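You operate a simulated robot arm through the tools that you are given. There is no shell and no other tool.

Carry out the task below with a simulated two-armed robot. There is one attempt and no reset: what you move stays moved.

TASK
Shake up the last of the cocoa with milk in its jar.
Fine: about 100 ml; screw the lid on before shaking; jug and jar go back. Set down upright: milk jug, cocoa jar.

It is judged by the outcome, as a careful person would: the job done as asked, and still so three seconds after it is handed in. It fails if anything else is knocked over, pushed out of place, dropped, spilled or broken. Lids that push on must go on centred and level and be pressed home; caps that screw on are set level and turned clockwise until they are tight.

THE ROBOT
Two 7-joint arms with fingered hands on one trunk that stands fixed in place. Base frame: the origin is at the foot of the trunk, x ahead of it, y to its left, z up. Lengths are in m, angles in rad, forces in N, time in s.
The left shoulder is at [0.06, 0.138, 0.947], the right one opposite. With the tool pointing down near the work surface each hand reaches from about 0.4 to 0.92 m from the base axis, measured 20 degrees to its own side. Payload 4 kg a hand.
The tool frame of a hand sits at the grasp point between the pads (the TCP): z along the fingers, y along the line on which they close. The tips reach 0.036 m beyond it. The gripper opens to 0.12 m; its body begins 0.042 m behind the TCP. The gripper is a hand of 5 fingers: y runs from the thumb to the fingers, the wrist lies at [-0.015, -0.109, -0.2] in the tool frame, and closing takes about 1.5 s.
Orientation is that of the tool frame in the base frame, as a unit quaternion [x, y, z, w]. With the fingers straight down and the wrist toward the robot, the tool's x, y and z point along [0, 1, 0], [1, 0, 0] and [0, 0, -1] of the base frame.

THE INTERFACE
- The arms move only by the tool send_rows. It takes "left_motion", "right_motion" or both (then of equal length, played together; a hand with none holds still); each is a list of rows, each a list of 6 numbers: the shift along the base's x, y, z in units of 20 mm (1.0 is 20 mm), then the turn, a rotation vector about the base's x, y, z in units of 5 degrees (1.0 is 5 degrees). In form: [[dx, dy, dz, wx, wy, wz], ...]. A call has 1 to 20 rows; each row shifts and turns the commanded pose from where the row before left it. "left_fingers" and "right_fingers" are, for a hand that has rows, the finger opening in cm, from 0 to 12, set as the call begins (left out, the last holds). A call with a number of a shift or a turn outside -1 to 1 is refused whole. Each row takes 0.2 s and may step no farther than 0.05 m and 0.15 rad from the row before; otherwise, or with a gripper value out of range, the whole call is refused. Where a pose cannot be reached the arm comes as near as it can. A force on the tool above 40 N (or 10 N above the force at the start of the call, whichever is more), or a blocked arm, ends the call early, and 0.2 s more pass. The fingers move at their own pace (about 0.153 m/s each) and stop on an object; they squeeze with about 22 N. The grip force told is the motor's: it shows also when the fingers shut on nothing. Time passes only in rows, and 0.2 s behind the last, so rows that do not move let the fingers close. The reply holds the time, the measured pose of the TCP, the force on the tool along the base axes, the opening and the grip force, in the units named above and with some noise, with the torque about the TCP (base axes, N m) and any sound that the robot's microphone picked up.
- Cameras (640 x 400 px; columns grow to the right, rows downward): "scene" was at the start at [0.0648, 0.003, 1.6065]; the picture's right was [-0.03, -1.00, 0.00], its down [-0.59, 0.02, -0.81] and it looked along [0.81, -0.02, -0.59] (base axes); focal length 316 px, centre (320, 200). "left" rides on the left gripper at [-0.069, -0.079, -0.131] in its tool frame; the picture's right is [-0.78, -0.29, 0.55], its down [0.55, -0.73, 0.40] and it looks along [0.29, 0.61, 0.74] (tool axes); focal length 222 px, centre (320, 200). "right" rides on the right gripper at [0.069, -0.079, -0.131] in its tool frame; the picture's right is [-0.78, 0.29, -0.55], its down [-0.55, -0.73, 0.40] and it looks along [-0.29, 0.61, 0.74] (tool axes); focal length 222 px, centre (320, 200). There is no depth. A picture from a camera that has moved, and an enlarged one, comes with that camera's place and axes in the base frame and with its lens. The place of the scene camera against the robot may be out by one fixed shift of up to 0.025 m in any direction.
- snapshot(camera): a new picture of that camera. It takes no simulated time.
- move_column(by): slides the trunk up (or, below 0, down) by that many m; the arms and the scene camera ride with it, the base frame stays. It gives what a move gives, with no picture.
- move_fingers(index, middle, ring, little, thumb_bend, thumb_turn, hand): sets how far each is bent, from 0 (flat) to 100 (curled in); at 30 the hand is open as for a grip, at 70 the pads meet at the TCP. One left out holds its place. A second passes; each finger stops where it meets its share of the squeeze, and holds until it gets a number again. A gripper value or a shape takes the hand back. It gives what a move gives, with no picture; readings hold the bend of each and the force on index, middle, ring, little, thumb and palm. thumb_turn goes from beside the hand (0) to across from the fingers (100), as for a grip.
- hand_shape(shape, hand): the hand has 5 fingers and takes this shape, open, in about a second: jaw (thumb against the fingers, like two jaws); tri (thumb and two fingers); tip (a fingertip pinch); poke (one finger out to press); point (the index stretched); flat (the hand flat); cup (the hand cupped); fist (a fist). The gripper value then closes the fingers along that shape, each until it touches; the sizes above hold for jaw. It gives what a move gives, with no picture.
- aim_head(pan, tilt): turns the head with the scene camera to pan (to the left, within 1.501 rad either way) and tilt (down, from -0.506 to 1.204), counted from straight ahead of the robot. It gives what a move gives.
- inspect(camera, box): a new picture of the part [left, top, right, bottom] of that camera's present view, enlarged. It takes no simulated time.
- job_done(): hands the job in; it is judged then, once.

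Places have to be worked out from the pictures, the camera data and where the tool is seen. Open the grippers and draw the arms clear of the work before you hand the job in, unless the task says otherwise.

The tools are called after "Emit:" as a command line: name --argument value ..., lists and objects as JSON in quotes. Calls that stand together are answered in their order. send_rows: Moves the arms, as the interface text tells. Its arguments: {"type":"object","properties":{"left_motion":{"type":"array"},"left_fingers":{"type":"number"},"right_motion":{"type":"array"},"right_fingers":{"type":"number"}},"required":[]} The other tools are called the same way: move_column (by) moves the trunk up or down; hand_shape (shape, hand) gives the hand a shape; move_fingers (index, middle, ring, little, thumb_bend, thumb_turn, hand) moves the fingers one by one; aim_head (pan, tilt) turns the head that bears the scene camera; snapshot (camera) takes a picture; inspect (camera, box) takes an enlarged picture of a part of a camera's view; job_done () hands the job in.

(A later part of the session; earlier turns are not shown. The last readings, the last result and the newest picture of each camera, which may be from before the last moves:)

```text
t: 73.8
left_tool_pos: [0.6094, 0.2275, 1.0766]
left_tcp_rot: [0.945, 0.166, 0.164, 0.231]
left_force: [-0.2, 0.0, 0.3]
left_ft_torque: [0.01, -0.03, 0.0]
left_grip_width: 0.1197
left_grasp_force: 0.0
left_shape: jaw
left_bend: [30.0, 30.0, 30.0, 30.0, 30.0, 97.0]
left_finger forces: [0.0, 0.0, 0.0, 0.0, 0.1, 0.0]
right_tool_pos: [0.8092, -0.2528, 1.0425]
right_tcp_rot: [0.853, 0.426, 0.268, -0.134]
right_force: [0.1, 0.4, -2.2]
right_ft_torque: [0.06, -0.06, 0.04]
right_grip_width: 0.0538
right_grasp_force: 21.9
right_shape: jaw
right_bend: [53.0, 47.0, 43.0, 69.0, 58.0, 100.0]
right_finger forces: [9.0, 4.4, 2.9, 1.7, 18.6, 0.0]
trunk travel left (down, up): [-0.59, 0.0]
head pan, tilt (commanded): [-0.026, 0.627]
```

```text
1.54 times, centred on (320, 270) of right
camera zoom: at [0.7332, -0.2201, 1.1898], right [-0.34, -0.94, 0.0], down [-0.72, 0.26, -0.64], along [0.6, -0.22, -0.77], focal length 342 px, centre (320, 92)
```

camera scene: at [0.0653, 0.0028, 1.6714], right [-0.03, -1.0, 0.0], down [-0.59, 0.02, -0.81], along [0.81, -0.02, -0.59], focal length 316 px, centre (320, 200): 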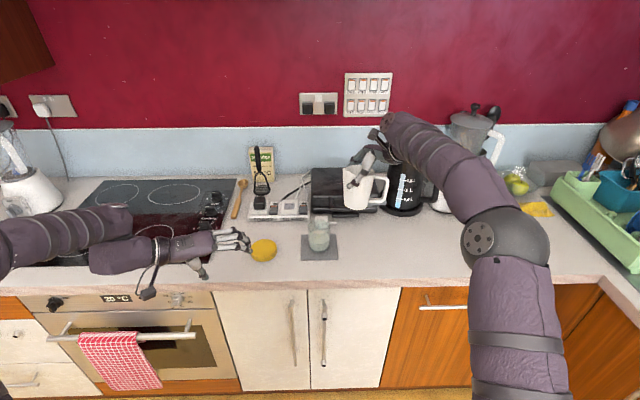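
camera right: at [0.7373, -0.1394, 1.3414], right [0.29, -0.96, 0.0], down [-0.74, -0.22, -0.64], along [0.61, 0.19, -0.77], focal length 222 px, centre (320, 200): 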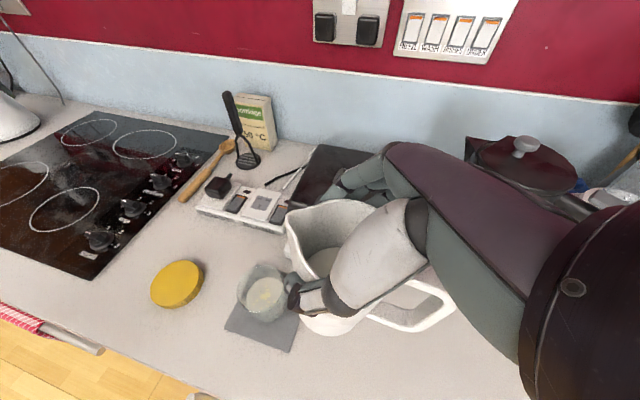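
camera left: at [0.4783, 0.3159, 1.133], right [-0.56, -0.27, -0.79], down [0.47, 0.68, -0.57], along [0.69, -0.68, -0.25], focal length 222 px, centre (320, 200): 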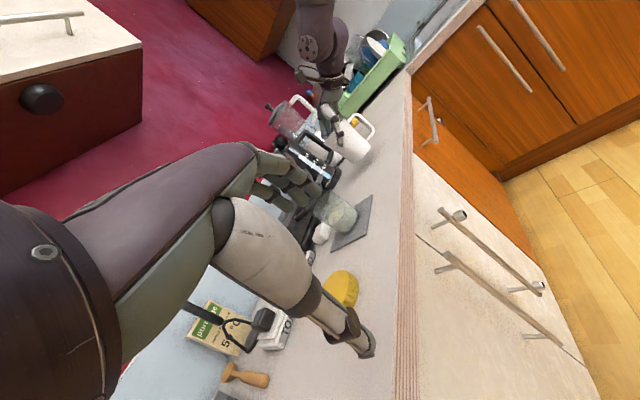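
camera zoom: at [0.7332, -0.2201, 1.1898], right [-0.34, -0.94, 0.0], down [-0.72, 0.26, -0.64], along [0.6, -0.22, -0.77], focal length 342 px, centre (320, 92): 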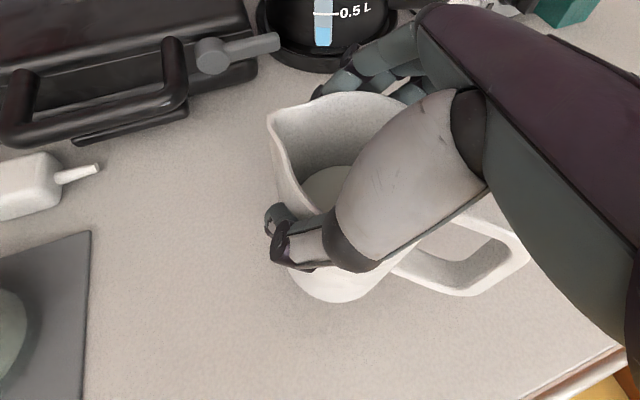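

The jug has pitched back about 7–8° in the grip: the spout is slightly up and the base forward. I'll tilt the hand forward by that amount so the jug base is level, then look again.

Emit:
send_rows --right_motion '[[0, 0, 0, -0.4, 0.3, 0], [0, 0, 0, -0.4, 0.3, 0], [0, 0, 0, -0.4, 0.3, 0], [0, 0, 0, 0, 0, 0]]'

Emit:
inspect --camera "left" --box '[300, 90, 400, 190]'

Emit:
inspect --camera "scene" --box '[360, 180, 480, 270]'

```text
t: 74.8
left_tool_pos: [0.6092, 0.2286, 1.0772]
left_tcp_rot: [0.944, 0.167, 0.164, 0.231]
left_force: [0.1, 0.9, -0.1]
left_ft_torque: [0.0, -0.01, -0.02]
left_grip_width: 0.1198
left_grasp_force: 0.1
left_shape: jaw
left_bend: [30.0, 30.0, 30.0, 30.0, 30.0, 97.0]
left_finger forces: [0.0, 0.1, 0.0, 0.0, 0.0, 0.1]
right_tool_pos: [0.8073, -0.2536, 1.042]
right_tcp_rot: [0.869, 0.434, 0.212, -0.106]
right_force: [-0.8, 0.0, -2.3]
right_ft_torque: [0.07, -0.05, 0.03]
right_grip_width: 0.0534
right_grasp_force: 21.9
right_shape: jaw
right_bend: [53.0, 47.0, 43.0, 69.0, 58.0, 100.0]
right_finger forces: [8.9, 4.5, 2.9, 1.7, 18.7, 0.0]
trunk travel left (down, up): [-0.59, 0.0]
head pan, tilt (commanded): [-0.026, 0.627]
```

```text
4.00 times, centred on (350, 140) of left
camera zoom: at [0.4782, 0.3157, 1.1332], right [-0.56, -0.27, -0.79], down [0.47, 0.68, -0.57], along [0.69, -0.68, -0.25], focal length 888 px, centre (200, 440)
```

zoom: 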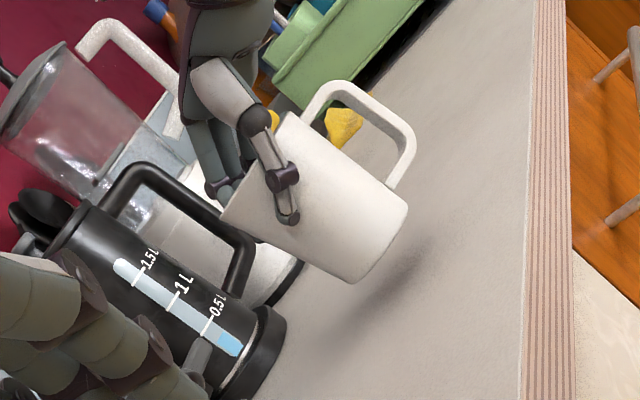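

```text
4.44 times, centred on (420, 225) of scene
camera zoom: at [0.0652, 0.0027, 1.6714], right [-0.03, -1.0, 0.0], down [-0.59, 0.02, -0.81], along [0.81, -0.02, -0.59], focal length 1407 px, centre (-124, 89)
```

zoom: 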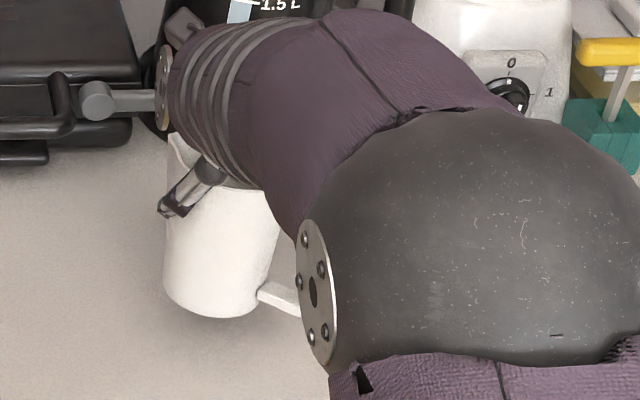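

In the scene view the jug wall now matches its original upright lean. I'll lower it toward the counter, first quickly and then in small steps.

Emit:
send_rows --right_motion '[[0, 0, -0.4, 0, 0, 0], [0, 0, -0.4, 0, 0, 0], [0, 0, -0.3, 0, 0, 0], [0, 0, 0, 0, 0, 0]]'

Emit:
inspect --camera "left" --box '[300, 90, 400, 190]'

```text
t: 75.8
left_tool_pos: [0.6092, 0.2287, 1.0775]
left_tcp_rot: [0.945, 0.166, 0.164, 0.23]
left_force: [-0.5, 0.7, 0.6]
left_ft_torque: [0.03, 0.03, 0.01]
left_grip_width: 0.1199
left_grasp_force: 0.0
left_shape: jaw
left_bend: [30.0, 30.0, 30.0, 30.0, 30.0, 97.0]
left_finger forces: [0.0, 0.0, 0.0, 0.0, 0.1, 0.0]
right_tool_pos: [0.8074, -0.2534, 1.021]
right_tcp_rot: [0.869, 0.434, 0.212, -0.107]
right_force: [0.9, -0.3, -4.1]
right_ft_torque: [0.05, -0.07, 0.02]
right_grip_width: 0.0537
right_grasp_force: 22.4
right_shape: jaw
right_bend: [53.0, 47.0, 43.0, 69.0, 58.0, 100.0]
right_finger forces: [9.0, 4.4, 2.9, 1.7, 18.7, 0.0]
trunk travel left (down, up): [-0.59, 0.0]
head pan, tilt (commanded): [-0.026, 0.627]
```

```text
4.00 times, centred on (350, 140) of left
camera zoom: at [0.4782, 0.316, 1.1331], right [-0.56, -0.27, -0.79], down [0.47, 0.68, -0.57], along [0.69, -0.68, -0.25], focal length 888 px, centre (200, 440)
```

zoom: 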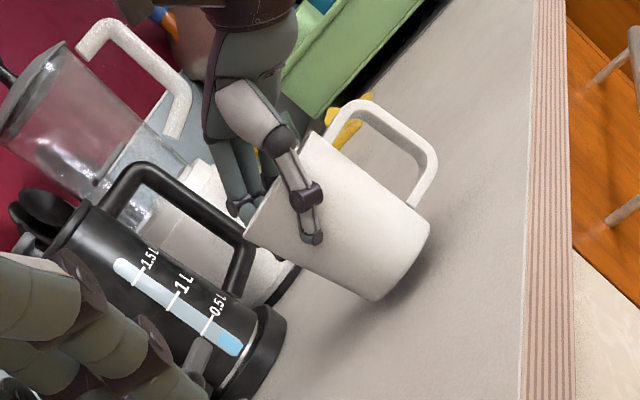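

About a centimetre remains. I'll lower in 3 mm steps and watch the vertical load for touchdown.

Emit:
send_rows --right_motion '[[0, 0, -0.15, 0, 0, 0], [0, 0, -0.15, 0, 0, 0], [0, 0, 0, 0, 0, 0]]'

Emit:
send_rows --right_motion '[[0, 0, -0.1, 0, 0, 0], [0, 0, -0.1, 0, 0, 0], [0, 0, 0, 0, 0, 0]]'

Emit:
inspect --camera "left" --box '[300, 90, 400, 190]'

```text
t: 76.6
left_tool_pos: [0.6098, 0.2277, 1.0769]
left_tcp_rot: [0.944, 0.167, 0.164, 0.231]
left_force: [0.1, -0.5, 0.4]
left_ft_torque: [0.0, -0.01, 0.03]
left_grip_width: 0.1196
left_grasp_force: 0.1
left_shape: jaw
left_bend: [30.0, 30.0, 30.0, 30.0, 30.0, 97.0]
left_finger forces: [0.0, 0.0, 0.0, 0.1, 0.1, 0.0]
right_tool_pos: [0.808, -0.2546, 1.0141]
right_tcp_rot: [0.869, 0.435, 0.212, -0.106]
right_force: [0.1, 1.1, -3.1]
right_ft_torque: [0.08, -0.07, -0.03]
right_grip_width: 0.0539
right_grasp_force: 22.4
right_shape: jaw
right_bend: [53.0, 47.0, 43.0, 69.0, 58.0, 100.0]
right_finger forces: [9.0, 4.5, 3.0, 1.6, 18.7, 0.1]
trunk travel left (down, up): [-0.59, 0.0]
head pan, tilt (commanded): [-0.026, 0.627]
```

```text
t: 77.4
left_tool_pos: [0.6094, 0.2285, 1.0782]
left_tcp_rot: [0.944, 0.166, 0.164, 0.232]
left_force: [0.2, -0.9, 0.0]
left_ft_torque: [0.01, 0.01, -0.01]
left_grip_width: 0.1199
left_grasp_force: 0.0
left_shape: jaw
left_bend: [30.0, 30.0, 30.0, 30.0, 30.0, 97.0]
left_finger forces: [0.1, 0.0, 0.0, 0.1, 0.1, 0.1]
right_tool_pos: [0.807, -0.2537, 1.0105]
right_tcp_rot: [0.869, 0.434, 0.214, -0.107]
right_force: [0.3, 0.6, 1.6]
right_ft_torque: [0.02, -0.08, -0.02]
right_grip_width: 0.0538
right_grasp_force: 21.8
right_shape: jaw
right_bend: [53.0, 47.0, 43.0, 69.0, 58.0, 100.0]
right_finger forces: [9.1, 4.5, 2.9, 1.6, 19.2, 0.0]
trunk travel left (down, up): [-0.59, 0.0]
head pan, tilt (commanded): [-0.026, 0.627]
```

```text
4.00 times, centred on (350, 140) of left
camera zoom: at [0.4779, 0.316, 1.1333], right [-0.56, -0.27, -0.79], down [0.47, 0.68, -0.57], along [0.69, -0.68, -0.25], focal length 888 px, centre (200, 440)
```

zoom: 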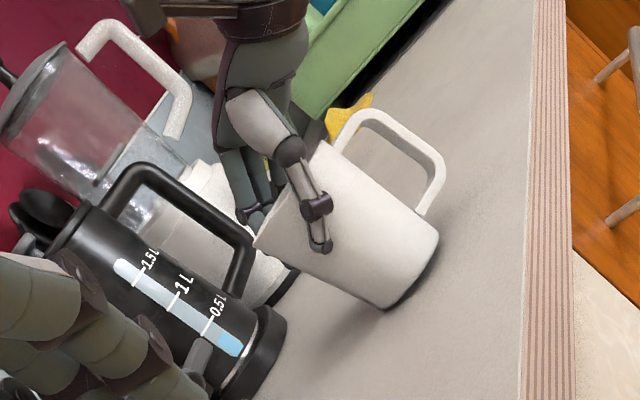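

The load has reversed (+1.6 N), so the counter is now carrying the jug. I'll press down 2 mm more to let the base settle flat.

Emit:
send_rows --right_motion '[[0, 0, -0.1, 0, 0, 0], [0, 0, 0, 0, 0, 0]]'

Emit:
inspect --camera "left" --box '[320, 110, 380, 170]'

Emit:
inspect --camera "scene" --box '[370, 190, 450, 260]'

```text
t: 78.0
left_tool_pos: [0.6091, 0.2285, 1.0778]
left_tcp_rot: [0.944, 0.167, 0.165, 0.23]
left_force: [-0.1, 0.0, 0.5]
left_ft_torque: [-0.02, -0.02, -0.01]
left_grip_width: 0.1197
left_grasp_force: 0.1
left_shape: jaw
left_bend: [30.0, 30.0, 30.0, 30.0, 30.0, 97.0]
left_finger forces: [0.1, 0.1, 0.1, 0.0, 0.1, 0.1]
right_tool_pos: [0.8069, -0.2535, 1.0105]
right_tcp_rot: [0.869, 0.434, 0.215, -0.105]
right_force: [-0.5, 0.9, 8.7]
right_ft_torque: [-0.09, -0.19, -0.02]
right_grip_width: 0.0536
right_grasp_force: 21.9
right_shape: jaw
right_bend: [53.0, 47.0, 43.0, 69.0, 58.0, 99.0]
right_finger forces: [8.9, 4.7, 3.2, 1.5, 20.0, 0.0]
trunk travel left (down, up): [-0.59, 0.0]
head pan, tilt (commanded): [-0.026, 0.627]
```

```text
6.67 times, centred on (350, 140) of left
camera zoom: at [0.4773, 0.3162, 1.1335], right [-0.56, -0.27, -0.79], down [0.47, 0.68, -0.57], along [0.69, -0.68, -0.25], focal length 1481 px, centre (120, 600)
```

zoom: 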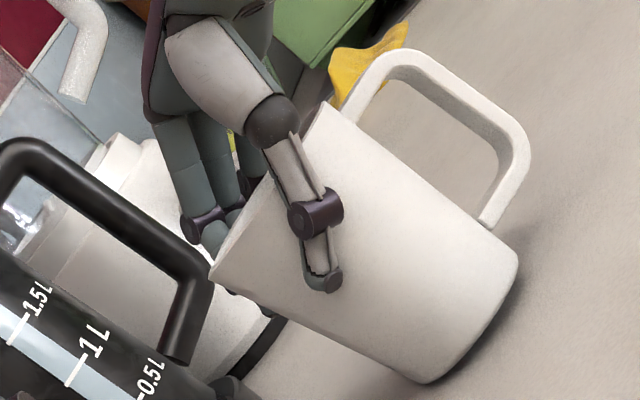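

```text
5.71 times, centred on (410, 225) of scene
camera zoom: at [0.0638, 0.0035, 1.6716], right [-0.03, -1.0, 0.0], down [-0.59, 0.02, -0.81], along [0.81, -0.02, -0.59], focal length 1809 px, centre (-194, 57)
```

zoom: 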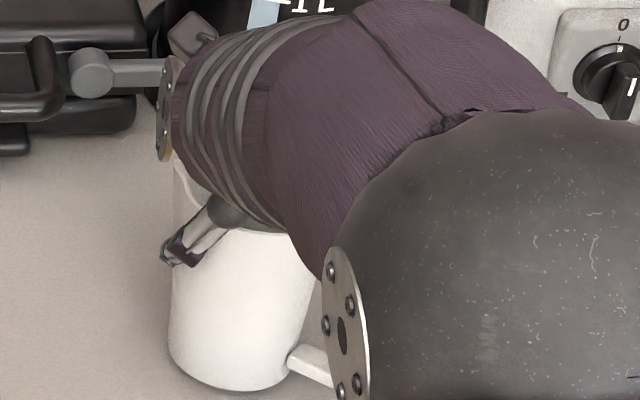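

The jug is firmly on the counter (8.7 N upward reaction). I'll ease the pressure and open the fingers gradually.

Emit:
send_rows --right_motion '[[0, 0, 0.08, 0, 0, 0], [0, 0, 0, 0, 0, 0]]' --right_fingers 6.2

Emit:
send_rows --right_motion '[[0, 0, 0, 0, 0, 0], [0, 0, 0, 0, 0, 0]]' --right_fingers 7.2

Emit:
inspect --camera "left" --box '[300, 90, 400, 190]'

```text
t: 78.6
left_tool_pos: [0.6088, 0.2276, 1.0778]
left_tcp_rot: [0.944, 0.166, 0.164, 0.232]
left_force: [-0.6, -0.1, -0.1]
left_ft_torque: [-0.01, 0.0, 0.02]
left_grip_width: 0.1193
left_grasp_force: 0.0
left_shape: jaw
left_bend: [30.0, 30.0, 30.0, 30.0, 30.0, 97.0]
left_finger forces: [0.0, 0.0, 0.0, 0.0, 0.0, 0.1]
right_tool_pos: [0.8059, -0.2539, 1.0093]
right_tcp_rot: [0.869, 0.433, 0.212, -0.107]
right_force: [-0.9, 0.0, -0.2]
right_ft_torque: [0.01, 0.01, -0.07]
right_grip_width: 0.0621
right_grasp_force: 0.0
right_shape: jaw
right_bend: [41.0, 45.0, 43.0, 68.0, 54.0, 100.0]
right_finger forces: [0.0, 0.0, 0.5, 0.1, 1.1, 0.1]
trunk travel left (down, up): [-0.59, 0.0]
head pan, tilt (commanded): [-0.026, 0.627]
```

```text
t: 79.2
left_tool_pos: [0.6099, 0.2269, 1.0769]
left_tcp_rot: [0.945, 0.167, 0.164, 0.23]
left_force: [-1.0, 1.1, 0.0]
left_ft_torque: [-0.02, -0.02, 0.02]
left_grip_width: 0.1199
left_grasp_force: 0.0
left_shape: jaw
left_bend: [30.0, 30.0, 30.0, 30.0, 30.0, 97.0]
left_finger forces: [0.0, 0.1, 0.1, 0.0, 0.1, 0.1]
right_tool_pos: [0.8073, -0.2544, 1.0089]
right_tcp_rot: [0.869, 0.434, 0.212, -0.106]
right_force: [-0.5, 0.6, 0.1]
right_ft_torque: [-0.02, 0.0, -0.01]
right_grip_width: 0.0719
right_grasp_force: 0.1
right_shape: jaw
right_bend: [38.0, 42.0, 40.0, 65.0, 48.0, 100.0]
right_finger forces: [0.0, 0.1, 0.0, 0.0, 0.4, 0.1]
trunk travel left (down, up): [-0.59, 0.0]
head pan, tilt (commanded): [-0.026, 0.627]
```

```text
4.00 times, centred on (350, 140) of left
camera zoom: at [0.4781, 0.316, 1.1331], right [-0.56, -0.27, -0.79], down [0.47, 0.68, -0.57], along [0.69, -0.68, -0.25], focal length 888 px, centre (200, 440)
```

zoom: 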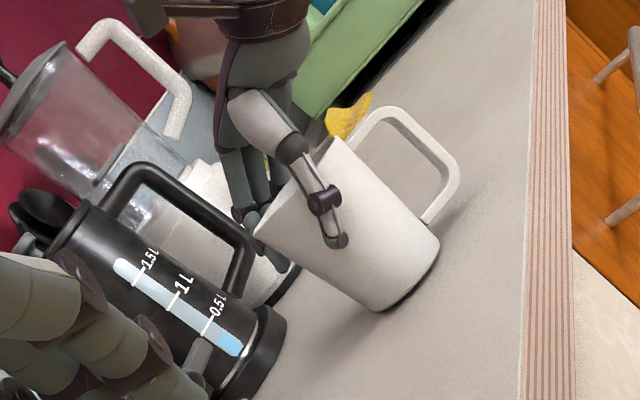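

The jug stands free and upright. I'll open further while shifting slightly toward the thumb side as before, so the thumb doesn't drag the rim.

Emit:
send_rows --right_motion '[[-0.16, 0.12, 0, 0, 0, 0], [0, 0, 0, 0, 0, 0]]' --right_fingers 8.5

Emit:
send_rows --right_motion '[[-0.1, 0.08, 0.05, 0, 0, 0], [0, 0, 0, 0, 0, 0], [0, 0, 0, 0, 0, 0]]' --right_fingers 11

Emit:
inspect --camera "left" --box '[300, 90, 400, 190]'

```text
t: 79.8
left_tool_pos: [0.6096, 0.2289, 1.0777]
left_tcp_rot: [0.945, 0.166, 0.164, 0.231]
left_force: [0.3, -0.2, -0.2]
left_ft_torque: [-0.03, -0.02, -0.02]
left_grip_width: 0.1196
left_grasp_force: 0.0
left_shape: jaw
left_bend: [30.0, 30.0, 30.0, 30.0, 30.0, 97.0]
left_finger forces: [0.0, 0.0, 0.0, 0.1, 0.0, 0.0]
right_tool_pos: [0.8033, -0.2525, 1.0101]
right_tcp_rot: [0.869, 0.434, 0.213, -0.105]
right_force: [0.4, -0.3, -0.3]
right_ft_torque: [-0.01, 0.0, -0.04]
right_grip_width: 0.0847
right_grasp_force: 0.1
right_shape: jaw
right_bend: [35.0, 38.0, 36.0, 59.0, 41.0, 99.0]
right_finger forces: [0.0, 0.0, 0.0, 0.1, 0.1, 0.1]
trunk travel left (down, up): [-0.59, 0.0]
head pan, tilt (commanded): [-0.026, 0.627]
```

```text
t: 80.6
left_tool_pos: [0.6097, 0.2291, 1.0778]
left_tcp_rot: [0.945, 0.166, 0.164, 0.231]
left_force: [0.1, 0.6, -0.4]
left_ft_torque: [-0.01, -0.04, 0.01]
left_grip_width: 0.1198
left_grasp_force: 0.0
left_shape: jaw
left_bend: [30.0, 30.0, 30.0, 30.0, 30.0, 97.0]
left_finger forces: [0.0, 0.0, 0.1, 0.1, 0.0, 0.0]
right_tool_pos: [0.8017, -0.2498, 1.0107]
right_tcp_rot: [0.869, 0.435, 0.213, -0.106]
right_force: [-0.8, -0.3, 0.0]
right_ft_torque: [0.0, -0.01, 0.04]
right_grip_width: 0.1098
right_grasp_force: 0.1
right_shape: jaw
right_bend: [31.0, 32.0, 31.0, 30.0, 30.0, 98.0]
right_finger forces: [0.0, 0.1, 0.0, 0.0, 0.0, 0.1]
trunk travel left (down, up): [-0.59, 0.0]
head pan, tilt (commanded): [-0.026, 0.627]
```

```text
4.00 times, centred on (350, 140) of left
camera zoom: at [0.478, 0.316, 1.1332], right [-0.56, -0.27, -0.79], down [0.47, 0.68, -0.57], along [0.69, -0.68, -0.25], focal length 888 px, centre (200, 440)
```

zoom: 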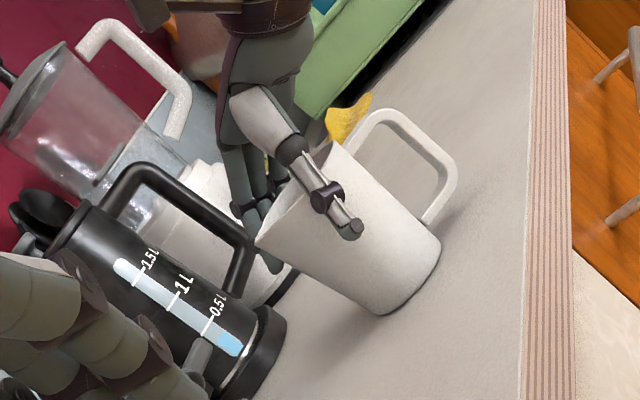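

No finger is touching the jug any more. I'll retreat slowly along the approach line, then check that the jug hasn't moved.

Emit:
send_rows --right_motion '[[-0.15, -0.19, 0.44, 0, 0, 0], [-0.15, -0.19, 0.44, 0, 0, 0], [-0.2, -0.27, 0.6, 0, 0, 0], [-0.29, -0.39, 0.87, 0, 0, 0], [-0.29, -0.39, 0.87, 0, 0, 0], [-0.29, -0.39, 0.87, 0, 0, 0], [-0.2, -0.27, 1, 0, 0, 0], [0, 0, 1, 0, 0, 0], [0, 0, 1, 0, 0, 0], [0, 0, 0, 0, 0, 0]]'

Emit:
snapshot --camera "scene"

Emit:
snapshot --camera "right"

Emit:
inspect --camera "left" --box '[300, 90, 400, 190]'

```text
t: 82.8
left_tool_pos: [0.6103, 0.2279, 1.0768]
left_tcp_rot: [0.944, 0.166, 0.164, 0.232]
left_force: [-0.2, 0.0, 0.5]
left_ft_torque: [-0.01, 0.01, 0.0]
left_grip_width: 0.1197
left_grasp_force: 0.1
left_shape: jaw
left_bend: [30.0, 30.0, 30.0, 30.0, 30.0, 97.0]
left_finger forces: [0.0, 0.1, 0.0, 0.0, 0.1, 0.1]
right_tool_pos: [0.7699, -0.2909, 1.1531]
right_tcp_rot: [0.869, 0.434, 0.213, -0.106]
right_force: [-0.8, 0.4, -0.1]
right_ft_torque: [-0.04, -0.03, 0.01]
right_grip_width: 0.1101
right_grasp_force: 0.1
right_shape: jaw
right_bend: [31.0, 32.0, 31.0, 30.0, 30.0, 98.0]
right_finger forces: [0.0, 0.0, 0.0, 0.0, 0.0, 0.0]
trunk travel left (down, up): [-0.59, 0.0]
head pan, tilt (commanded): [-0.026, 0.627]
```

```text
taken
camera scene: at [0.0652, 0.0031, 1.6714], right [-0.03, -1.0, 0.0], down [-0.59, 0.02, -0.81], along [0.81, -0.02, -0.59], focal length 316 px, centre (320, 200)
```

scene: 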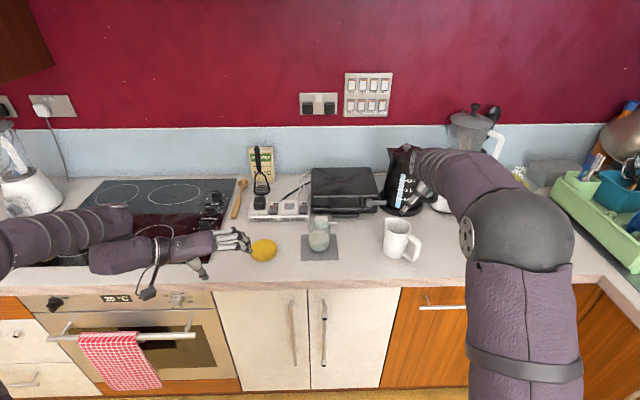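

```text
taken
camera right: at [0.7066, -0.2429, 1.3018], right [-0.34, -0.93, 0.12], down [-0.77, 0.2, -0.61], along [0.54, -0.3, -0.79], focal length 222 px, centre (320, 200)
```

right: 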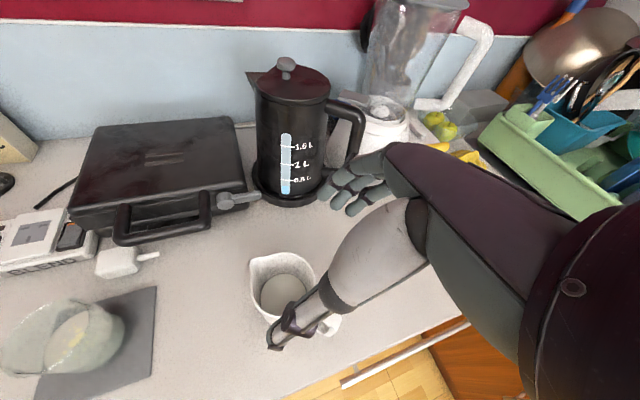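

```text
4.00 times, centred on (350, 140) of left
camera zoom: at [0.4782, 0.3159, 1.1331], right [-0.56, -0.27, -0.79], down [0.47, 0.68, -0.57], along [0.69, -0.68, -0.25], focal length 888 px, centre (200, 440)
```

zoom: 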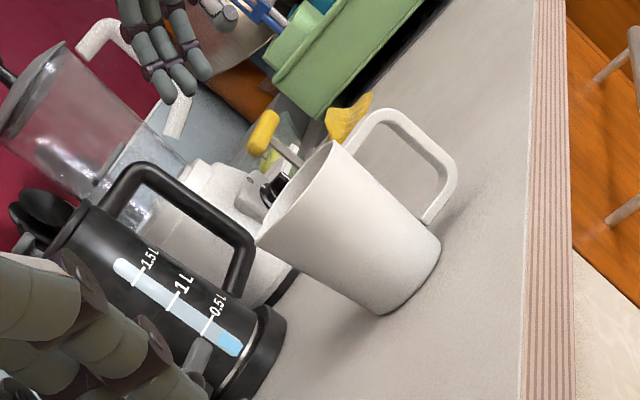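

The jug is back in place, upright and steady. Next is the lid: I'll move the left hand up over the lid area with fingers down to measure the lid's position.

Emit:
send_rows --left_motion '[[0, 0, 0.6, 0.66, 0.67, 0], [0, 0, 0.6, 0.66, 0.67, 0], [0, 0, 0.6, 0.66, 0.67, 0], [0, 0, 0.6, 0.66, 0.67, 0], [0, 0, 0.6, 0.66, 0.67, 0], [0, 0, 0.6, 0.66, 0.67, 0], [0, 0, 0.6, 0.66, 0.67, 0], [0, -0.3, 0.2, 0, 0, 1], [0, -0.3, 0.2, 0, 0, 1], [0, -0.3, 0.2, 0, 0, 1], [0, -0.3, 0.2, 0, 0, 1], [0, -0.3, 0.2, 0, 0, 1], [0, -0.3, 0.2, 0, 0, 1], [0, -0.3, 0.2, 0, 0, 1], [0, -0.3, 0.2, 0, 0, 1], [0, -0.3, 0.2, 0, 0, 1], [0, -0.3, 0.2, 0, 0, 1], [0, -0.3, 0, 0, 0, 1], [0, -0.3, 0, 0, 0, 1], [0, -0.3, 0, 0, 0, 1], [0, -0.3, 0, 0, 0, 1]]'

```text
refused: the rows must be a list of 1 to 20 entries
```

That was 21 rows, one over the limit. I'll split it in two.

Emit:
send_rows --left_motion '[[0, 0, 0.6, 0.66, 0.67, 0], [0, 0, 0.6, 0.66, 0.67, 0], [0, 0, 0.6, 0.66, 0.67, 0], [0, 0, 0.6, 0.66, 0.67, 0], [0, 0, 0.6, 0.66, 0.67, 0], [0, 0, 0.6, 0.66, 0.67, 0], [0, 0, 0.6, 0.66, 0.67, 0], [0, 0, 0, 0, 0, 0]]'

Emit:
send_rows --left_motion '[[0, -0.3, 0.2, 0, 0, 1], [0, -0.3, 0.2, 0, 0, 1], [0, -0.3, 0.2, 0, 0, 1], [0, -0.3, 0.2, 0, 0, 1], [0, -0.3, 0.2, 0, 0, 1], [0, -0.3, 0.2, 0, 0, 1], [0, -0.3, 0.2, 0, 0, 1], [0, -0.3, 0.2, 0, 0, 1], [0, -0.3, 0.2, 0, 0, 1], [0, -0.3, 0.2, 0, 0, 1], [0, -0.3, 0, 0, 0, 1], [0, -0.3, 0, 0, 0, 1], [0, -0.3, 0, 0, 0, 1], [0, -0.3, 0, 0, 0, 1], [0, 0, 0, 0, 0, 0]]'

Emit:
snapshot --camera "left"

Emit:
snapshot --camera "scene"

```text
t: 84.6
left_tool_pos: [0.6094, 0.2278, 1.1614]
left_tcp_rot: [0.985, 0.174, -0.001, -0.001]
left_force: [0.7, 0.1, 0.1]
left_ft_torque: [-0.01, 0.0, 0.01]
left_grip_width: 0.1198
left_grasp_force: 0.0
left_shape: jaw
left_bend: [30.0, 30.0, 30.0, 30.0, 30.0, 97.0]
left_finger forces: [0.0, 0.0, 0.1, 0.1, 0.0, 0.0]
right_tool_pos: [0.7687, -0.2913, 1.154]
right_tcp_rot: [0.869, 0.434, 0.211, -0.107]
right_force: [0.1, 0.6, -0.7]
right_ft_torque: [-0.01, -0.02, 0.02]
right_grip_width: 0.11
right_grasp_force: 0.0
right_shape: jaw
right_bend: [31.0, 32.0, 31.0, 30.0, 30.0, 98.0]
right_finger forces: [0.0, 0.0, 0.1, 0.0, 0.1, 0.0]
trunk travel left (down, up): [-0.59, 0.0]
head pan, tilt (commanded): [-0.026, 0.627]
```

```text
t: 87.8
left_tool_pos: [0.6108, 0.1441, 1.2008]
left_tcp_rot: [0.706, 0.708, 0.0, -0.001]
left_force: [-0.4, -0.1, 0.3]
left_ft_torque: [-0.01, 0.01, -0.01]
left_grip_width: 0.1198
left_grasp_force: 0.1
left_shape: jaw
left_bend: [30.0, 30.0, 30.0, 30.0, 30.0, 97.0]
left_finger forces: [0.0, 0.0, 0.1, 0.0, 0.0, 0.0]
right_tool_pos: [0.7697, -0.2906, 1.1535]
right_tcp_rot: [0.869, 0.434, 0.213, -0.107]
right_force: [0.2, 0.2, 0.9]
right_ft_torque: [0.01, 0.01, -0.02]
right_grip_width: 0.11
right_grasp_force: 0.0
right_shape: jaw
right_bend: [31.0, 32.0, 31.0, 30.0, 30.0, 98.0]
right_finger forces: [0.0, 0.1, 0.0, 0.0, 0.0, 0.0]
trunk travel left (down, up): [-0.59, 0.0]
head pan, tilt (commanded): [-0.026, 0.627]
```

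```text
taken
camera left: at [0.5314, 0.0727, 1.3327], right [-0.29, -0.79, -0.55], down [-0.74, 0.55, -0.4], along [0.61, 0.29, -0.74], focal length 222 px, centre (320, 200)
```

left: 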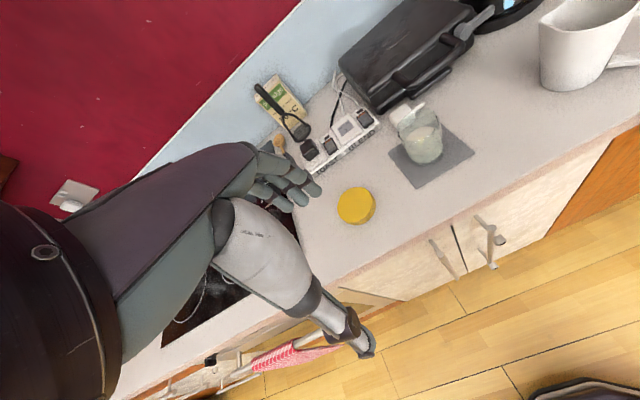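

```text
taken
camera scene: at [0.0649, 0.0032, 1.6715], right [-0.03, -1.0, 0.0], down [-0.59, 0.02, -0.81], along [0.81, -0.02, -0.59], focal length 316 px, centre (320, 200)
```

scene: 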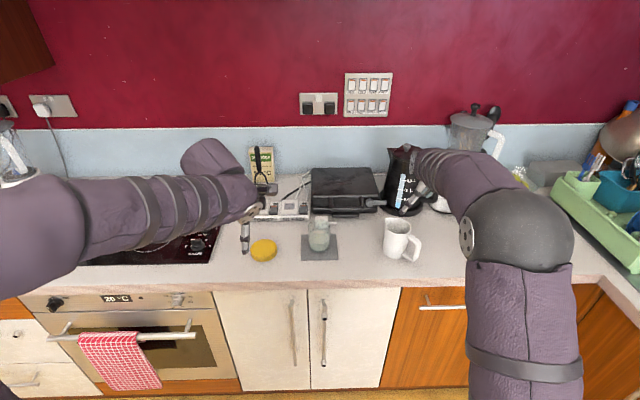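

The lid is near the middle of the left camera's view. I'll zoom on it to measure its centre, diameter and height.

Emit:
inspect --camera "left" --box '[324, 175, 388, 235]'

Emit:
inspect --camera "scene" --box '[240, 225, 288, 270]'

Emit:
inspect --camera "left" --box '[380, 90, 480, 190]'

```text
6.67 times, centred on (356, 205) of left
camera zoom: at [0.5314, 0.0727, 1.3327], right [-0.29, -0.79, -0.55], down [-0.74, 0.55, -0.4], along [0.61, 0.29, -0.74], focal length 1481 px, centre (80, 167)
```

zoom: 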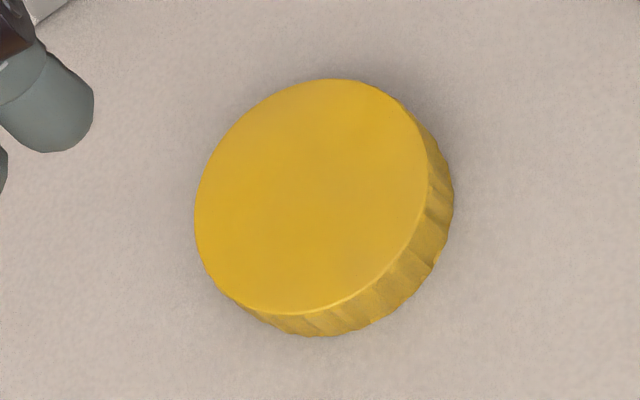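

```text
8.89 times, centred on (264, 248) of scene
camera zoom: at [0.0649, 0.0032, 1.6715], right [-0.03, -1.0, 0.0], down [-0.59, 0.02, -0.81], along [0.81, -0.02, -0.59], focal length 2814 px, centre (818, -222)
```

zoom: 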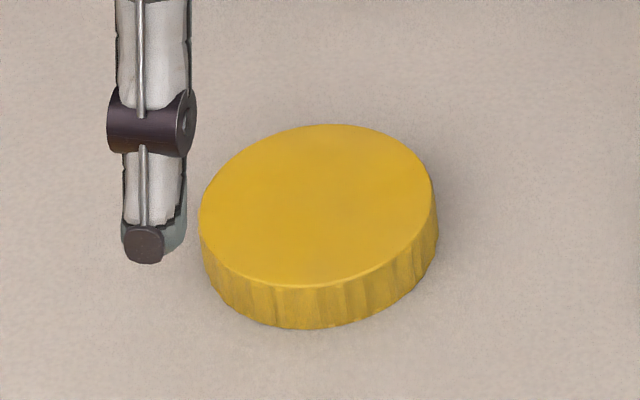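

```text
4.00 times, centred on (430, 140) of left
camera zoom: at [0.5314, 0.0727, 1.3327], right [-0.29, -0.79, -0.55], down [-0.74, 0.55, -0.4], along [0.61, 0.29, -0.74], focal length 888 px, centre (-120, 440)
```

zoom: 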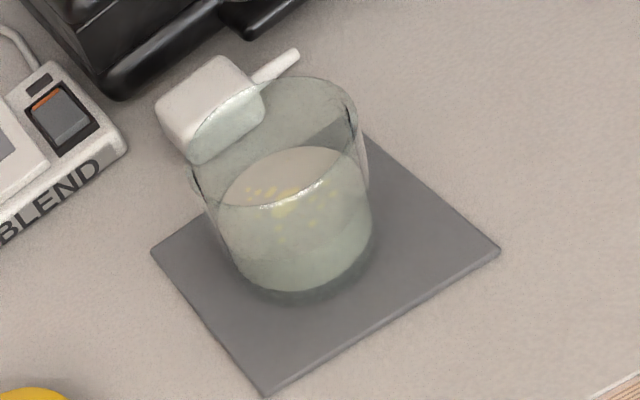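

The lid is about 80 mm across and 19 mm high, centred near (0.804, 0.161). Before picking it up, I'll test in free air, high above the jar, how far the left wrist can yaw in each direction for screwing.

Emit:
send_rows --left_motion '[[0.94, -0.745, 0, 0, 0, 0], [0.94, -0.745, 0, 0, 0, 0], [0.94, -0.745, 0, 0, 0, 0], [0.94, -0.745, 0, 0, 0, 0], [0.94, -0.745, 0, 0, 0, 0], [0.94, -0.745, 0, 0, 0, 0], [0.94, -0.745, 0, 0, 0, 0], [0.94, -0.745, 0, 0, 0, 0], [0.94, -0.745, 0, 0, 0, 0], [0.94, -0.745, 0, 0, 0, 0], [0.94, -0.745, 0, 0, 0, 0], [0, 0, 0, 0, 0, 0]]'

Emit:
send_rows --left_motion '[[0, 0, 0, 0, 0, 1], [0, 0, 0, 0, 0, 1], [0, 0, 0, 0, 0, 1], [0, 0, 0, 0, 0, 1], [0, 0, 0, 0, 0, 1], [0, 0, 0, 0, 0, 1], [0, 0, 0, 0, 0, 1], [0, 0, 0, 0, 0, 1], [0, 0, 0, 0, 0, 1], [0, 0, 0, 0, 0, 1], [0, 0, 0, 0, 0, 1], [0, 0, 0, 0, 0, 1], [0, 0, 0, 0, 0, 0]]'

Emit:
snapshot --camera "scene"

```text
t: 90.4
left_tool_pos: [0.8152, -0.0195, 1.2013]
left_tcp_rot: [0.707, 0.707, 0.0, 0.0]
left_force: [0.2, -0.1, 0.5]
left_ft_torque: [-0.02, -0.03, -0.03]
left_grip_width: 0.1196
left_grasp_force: 0.1
left_shape: jaw
left_bend: [30.0, 30.0, 30.0, 30.0, 30.0, 97.0]
left_finger forces: [0.1, 0.0, 0.1, 0.1, 0.0, 0.1]
right_tool_pos: [0.7694, -0.29, 1.1538]
right_tcp_rot: [0.869, 0.434, 0.213, -0.106]
right_force: [-0.3, -0.6, 0.2]
right_ft_torque: [-0.02, 0.04, -0.02]
right_grip_width: 0.1101
right_grasp_force: 0.1
right_shape: jaw
right_bend: [31.0, 32.0, 31.0, 30.0, 30.0, 98.0]
right_finger forces: [0.1, 0.0, 0.1, 0.1, 0.0, 0.1]
trunk travel left (down, up): [-0.59, 0.0]
head pan, tilt (commanded): [-0.026, 0.627]
```

```text
t: 93.2
left_tool_pos: [0.7614, 0.0054, 1.1842]
left_tcp_rot: [0.28, 0.96, 0.0, 0.001]
left_force: [-0.3, 1.3, -0.8]
left_ft_torque: [0.02, -0.02, 0.02]
left_grip_width: 0.1197
left_grasp_force: 0.0
left_shape: jaw
left_bend: [30.0, 30.0, 30.0, 30.0, 30.0, 97.0]
left_finger forces: [0.0, 0.0, 0.0, 0.0, 0.1, 0.1]
left hand out of reach, approached as far as the arm can: row 3, 4, 6, 7, 8, 9, 10, 11, 12
right_tool_pos: [0.7684, -0.2917, 1.1536]
right_tcp_rot: [0.869, 0.434, 0.213, -0.106]
right_force: [0.4, -0.2, -0.8]
right_ft_torque: [0.02, 0.01, -0.01]
right_grip_width: 0.1099
right_grasp_force: 0.0
right_shape: jaw
right_bend: [31.0, 32.0, 31.0, 30.0, 30.0, 98.0]
right_finger forces: [0.0, 0.0, 0.1, 0.0, 0.0, 0.0]
trunk travel left (down, up): [-0.59, 0.0]
head pan, tilt (commanded): [-0.026, 0.627]
```

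```text
taken
camera scene: at [0.0649, 0.0028, 1.6714], right [-0.03, -1.0, 0.0], down [-0.59, 0.02, -0.81], along [0.81, -0.02, -0.59], focal length 316 px, centre (320, 200)
```

scene: 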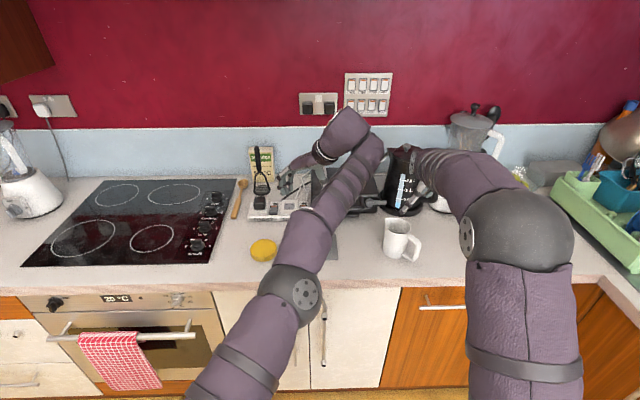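

The left hand can cover roughly +45° to −80° of yaw at the jar, and lower down is easier, so each stroke is about 125°. I'll go above the lid with yaw +45° for the pick-up.

Emit:
send_rows --left_motion '[[-0.068, 0.904, 0, 0, 0, -0.3], [-0.068, 0.904, 0, 0, 0, -0.3], [-0.068, 0.904, 0, 0, 0, -0.3], [-0.068, 0.904, -0.5, 0, 0, -0.3], [-0.068, 0.904, -0.5, 0, 0, -0.3], [-0.068, 0.904, -0.8, 0, 0, -0.3], [-0.068, 0.904, -0.8, 0, 0, -0.3], [-0.068, 0.904, -0.8, 0, 0, -0.3], [-0.068, 0.904, -0.8, 0, 0, -0.3], [-0.068, 0.904, -0.84, 0, 0, -0.3], [0, 0, 0, 0, 0, 0], [0, 0, 0, 0, 0, 0]]'

Emit:
snapshot --camera "left"

Emit:
snapshot --camera "scene"

```text
t: 95.8
left_tool_pos: [0.7532, 0.1295, 1.0621]
left_tcp_rot: [0.368, 0.93, 0.008, -0.021]
left_force: [-0.3, 1.0, -0.2]
left_ft_torque: [-0.02, -0.01, 0.01]
left_grip_width: 0.1198
left_grasp_force: 0.1
left_shape: jaw
left_bend: [30.0, 30.0, 30.0, 30.0, 30.0, 97.0]
left_finger forces: [0.0, 0.0, 0.0, 0.0, 0.0, 0.1]
left hand out of reach, approached as far as the arm can: row 2, 3, 4, 5
right_tool_pos: [0.77, -0.2905, 1.1522]
right_tcp_rot: [0.868, 0.435, 0.213, -0.106]
right_force: [0.3, 0.5, -0.4]
right_ft_torque: [-0.01, 0.04, -0.02]
right_grip_width: 0.1101
right_grasp_force: 0.1
right_shape: jaw
right_bend: [31.0, 32.0, 31.0, 30.0, 30.0, 98.0]
right_finger forces: [0.0, 0.0, 0.0, 0.0, 0.1, 0.1]
trunk travel left (down, up): [-0.59, 0.0]
head pan, tilt (commanded): [-0.026, 0.627]
```

```text
taken
camera left: at [0.7548, 0.0203, 1.192], right [0.35, -0.73, -0.58], down [-0.92, -0.15, -0.37], along [0.19, 0.66, -0.72], focal length 222 px, centre (320, 200)
```

left: 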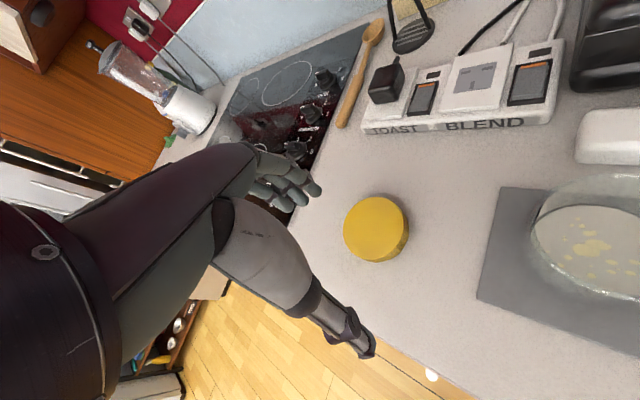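

```text
taken
camera scene: at [0.0651, 0.0031, 1.6714], right [-0.03, -1.0, 0.0], down [-0.59, 0.02, -0.81], along [0.81, -0.02, -0.59], focal length 316 px, centre (320, 200)
```

scene: 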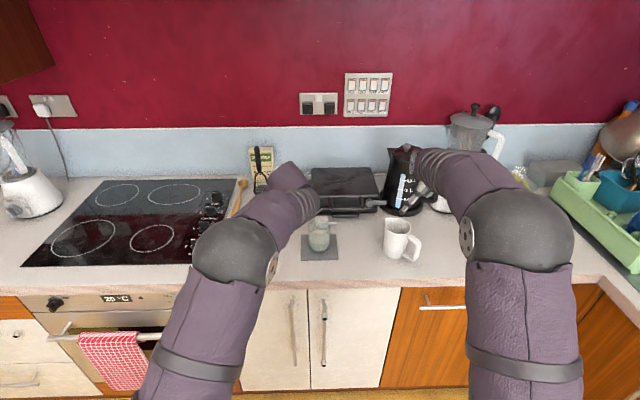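

The left hand ended short of where I asked, since some rows were out of reach. I'll pause to see where it settles.

Emit:
send_rows --left_motion '[[0, 0, 0, 0, 0, 0], [0, 0, 0, 0, 0, 0], [0, 0, 0, 0, 0, 0]]'

```text
t: 96.6
left_tool_pos: [0.7539, 0.1302, 1.0644]
left_tcp_rot: [0.368, 0.93, 0.007, -0.021]
left_force: [-0.1, -0.1, -0.1]
left_ft_torque: [0.0, -0.01, 0.0]
left_grip_width: 0.1201
left_grasp_force: 0.0
left_shape: jaw
left_bend: [30.0, 30.0, 30.0, 30.0, 30.0, 97.0]
left_finger forces: [0.0, 0.0, 0.0, 0.1, 0.0, 0.0]
right_tool_pos: [0.7699, -0.292, 1.1534]
right_tcp_rot: [0.869, 0.435, 0.213, -0.106]
right_force: [0.4, 1.2, -0.2]
right_ft_torque: [0.02, -0.01, 0.04]
right_grip_width: 0.1101
right_grasp_force: 0.1
right_shape: jaw
right_bend: [31.0, 32.0, 31.0, 30.0, 30.0, 98.0]
right_finger forces: [0.0, 0.1, 0.0, 0.0, 0.1, 0.1]
trunk travel left (down, up): [-0.59, 0.0]
head pan, tilt (commanded): [-0.026, 0.627]
```

It stopped at the nearest reachable pose with a slight 2.5° tilt. I'll level the hand exactly and move over the measured lid centre (0.804, 0.161).

Emit:
send_rows --left_motion '[[0.83, 0.515, 0, -0.327, -0.39, -0.36], [0.83, 0.515, 0, 0, 0, 0], [0.85, 0.515, 0, 0, 0, 0], [0, 0, 0, 0, 0, 0], [0, 0, 0, 0, 0, 0]]'

Emit:
inspect --camera "left" --box '[240, 120, 480, 380]'

Emit:
inspect --camera "scene" --box '[220, 190, 340, 280]'

```text
t: 97.8
left_tool_pos: [0.8063, 0.1615, 1.0637]
left_tcp_rot: [0.383, 0.924, 0.0, 0.001]
left_force: [0.5, -0.5, -0.7]
left_ft_torque: [-0.03, 0.0, 0.02]
left_grip_width: 0.1197
left_grasp_force: 0.0
left_shape: jaw
left_bend: [30.0, 30.0, 30.0, 30.0, 30.0, 97.0]
left_finger forces: [0.0, 0.1, 0.1, 0.0, 0.0, 0.0]
right_tool_pos: [0.7706, -0.2919, 1.1531]
right_tcp_rot: [0.869, 0.434, 0.213, -0.107]
right_force: [-0.2, 0.7, 0.3]
right_ft_torque: [0.01, -0.02, 0.01]
right_grip_width: 0.1101
right_grasp_force: 0.2
right_shape: jaw
right_bend: [31.0, 32.0, 31.0, 30.0, 30.0, 98.0]
right_finger forces: [0.0, 0.0, 0.1, 0.0, 0.1, 0.0]
trunk travel left (down, up): [-0.59, 0.0]
head pan, tilt (commanded): [-0.026, 0.627]
```

```text
1.54 times, centred on (360, 250) of left
camera zoom: at [0.7981, 0.0545, 1.1958], right [0.35, -0.76, -0.55], down [-0.91, -0.13, -0.4], along [0.23, 0.64, -0.74], focal length 342 px, centre (258, 123)
```

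zoom: 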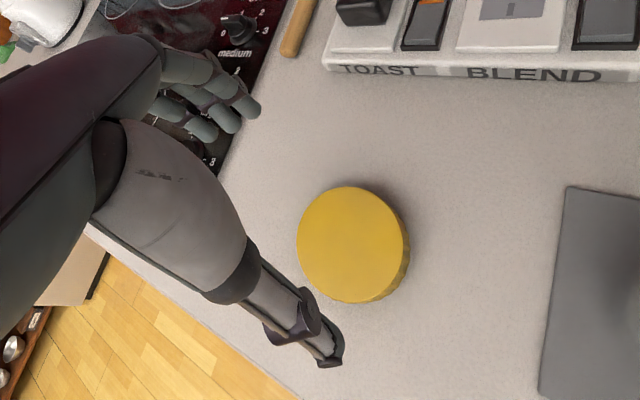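

```text
4.44 times, centred on (280, 235) of scene
camera zoom: at [0.0652, 0.0032, 1.6714], right [-0.03, -1.0, 0.0], down [-0.59, 0.02, -0.81], along [0.81, -0.02, -0.59], focal length 1407 px, centre (498, 44)
```

zoom: 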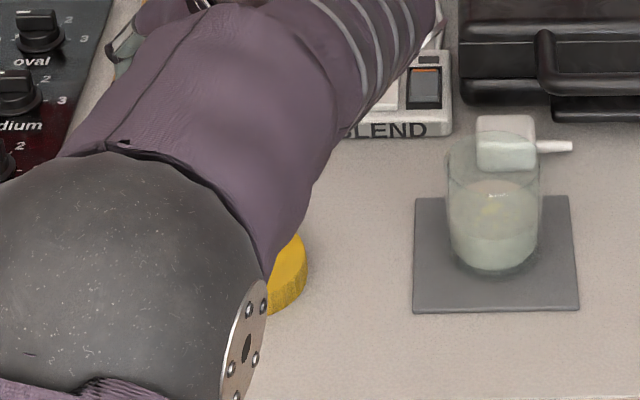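

The hand is level and above the lid. I'll fine-adjust by a few millimetres and go down to about 25 mm above the final grasp height.

Emit:
send_rows --left_motion '[[-0.15, -0.08, -0.8, 0, 0, 0], [0, 0, -1, 0, 0, 0], [0, 0, -1, 0, 0, 0], [0, 0, -1, 0, 0, 0], [0, 0, -0.8, 0, 0, 0], [0, 0, -0.4, 0, 0, 0], [0, 0, 0, 0, 0, 0]]'

Emit:
inspect --camera "left" --box '[240, 120, 480, 380]'

Emit:
snapshot --camera "right"

```text
t: 99.4
left_tool_pos: [0.8008, 0.1587, 0.9649]
left_tcp_rot: [0.383, 0.924, 0.0, 0.0]
left_force: [0.5, 0.2, 0.4]
left_ft_torque: [-0.02, -0.02, 0.03]
left_grip_width: 0.1198
left_grasp_force: 0.0
left_shape: jaw
left_bend: [30.0, 30.0, 30.0, 30.0, 30.0, 97.0]
left_finger forces: [0.0, 0.0, 0.0, 0.1, 0.0, 0.0]
right_tool_pos: [0.7706, -0.2909, 1.1528]
right_tcp_rot: [0.869, 0.434, 0.212, -0.106]
right_force: [0.8, 0.1, 0.9]
right_ft_torque: [0.01, 0.0, -0.01]
right_grip_width: 0.1101
right_grasp_force: 0.0
right_shape: jaw
right_bend: [31.0, 32.0, 31.0, 30.0, 30.0, 98.0]
right_finger forces: [0.0, 0.1, 0.1, 0.0, 0.0, 0.1]
trunk travel left (down, up): [-0.59, 0.0]
head pan, tilt (commanded): [-0.026, 0.627]
```

```text
1.54 times, centred on (360, 250) of left
camera zoom: at [0.7934, 0.0523, 1.096], right [0.35, -0.76, -0.55], down [-0.91, -0.13, -0.4], along [0.23, 0.64, -0.74], focal length 342 px, centre (258, 123)
```

zoom: 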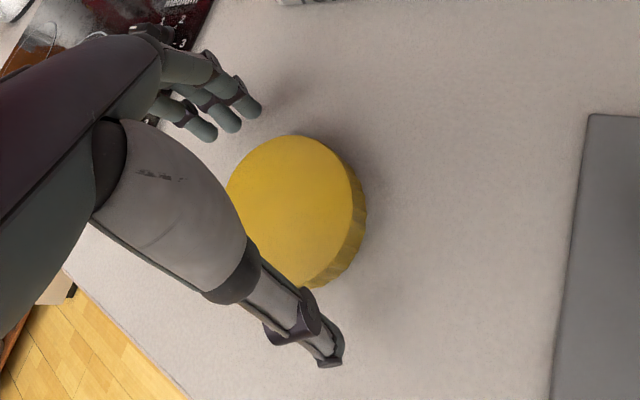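

```text
taken
camera right: at [0.7065, -0.2429, 1.3017], right [-0.34, -0.93, 0.12], down [-0.77, 0.2, -0.61], along [0.54, -0.3, -0.79], focal length 222 px, centre (320, 200)
```

right: 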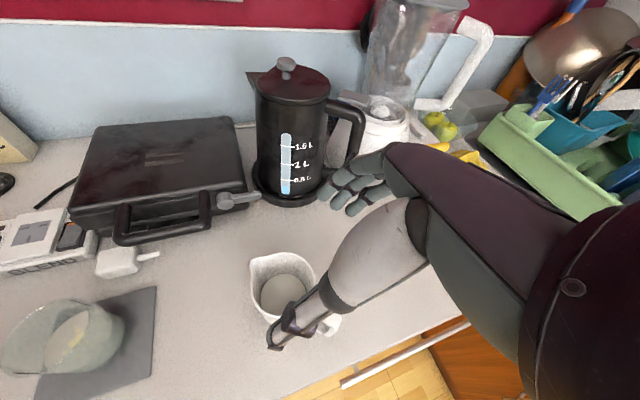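

The lid centre projects right on the tool axis, so the hand is centred. I'll lower the last 24 mm in small steps so the fingertips end just above the counter.

Emit:
send_rows --left_motion '[[0, 0, -0.4, 0, 0, 0], [0, 0, -0.4, 0, 0, 0], [0, 0, -0.2, 0, 0, 0], [0, 0, 0, 0, 0, 0]]'

Emit:
inspect --camera "left" --box '[240, 120, 480, 380]'

```text
t: 100.4
left_tool_pos: [0.7997, 0.1606, 0.9459]
left_tcp_rot: [0.382, 0.924, 0.002, 0.001]
left_force: [-0.6, -0.1, 4.8]
left_ft_torque: [0.33, -0.25, 0.01]
left_grip_width: 0.1195
left_grasp_force: 0.1
left_shape: jaw
left_bend: [30.0, 30.0, 30.0, 30.0, 30.0, 97.0]
left_finger forces: [0.0, 5.6, 0.0, 0.0, 0.1, 0.0]
right_tool_pos: [0.7693, -0.2905, 1.1538]
right_tcp_rot: [0.869, 0.434, 0.213, -0.107]
right_force: [-0.1, 0.4, -0.8]
right_ft_torque: [-0.02, -0.02, -0.02]
right_grip_width: 0.1099
right_grasp_force: 0.0
right_shape: jaw
right_bend: [31.0, 32.0, 31.0, 30.0, 30.0, 98.0]
right_finger forces: [0.1, 0.0, 0.0, 0.0, 0.0, 0.0]
trunk travel left (down, up): [-0.59, 0.0]
head pan, tilt (commanded): [-0.026, 0.627]
```

```text
1.54 times, centred on (360, 250) of left
camera zoom: at [0.7927, 0.0523, 1.0772], right [0.35, -0.76, -0.55], down [-0.91, -0.13, -0.4], along [0.23, 0.64, -0.73], focal length 342 px, centre (258, 123)
```

zoom: 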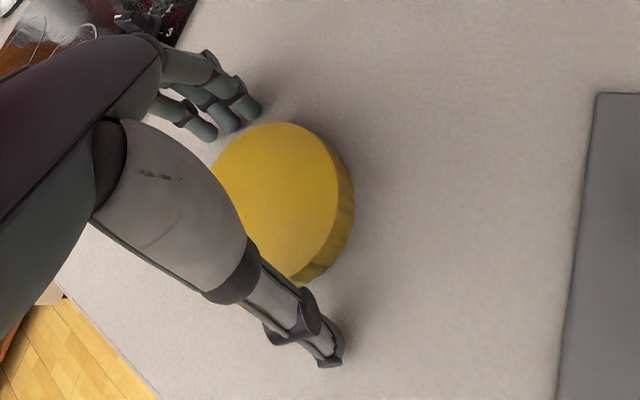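

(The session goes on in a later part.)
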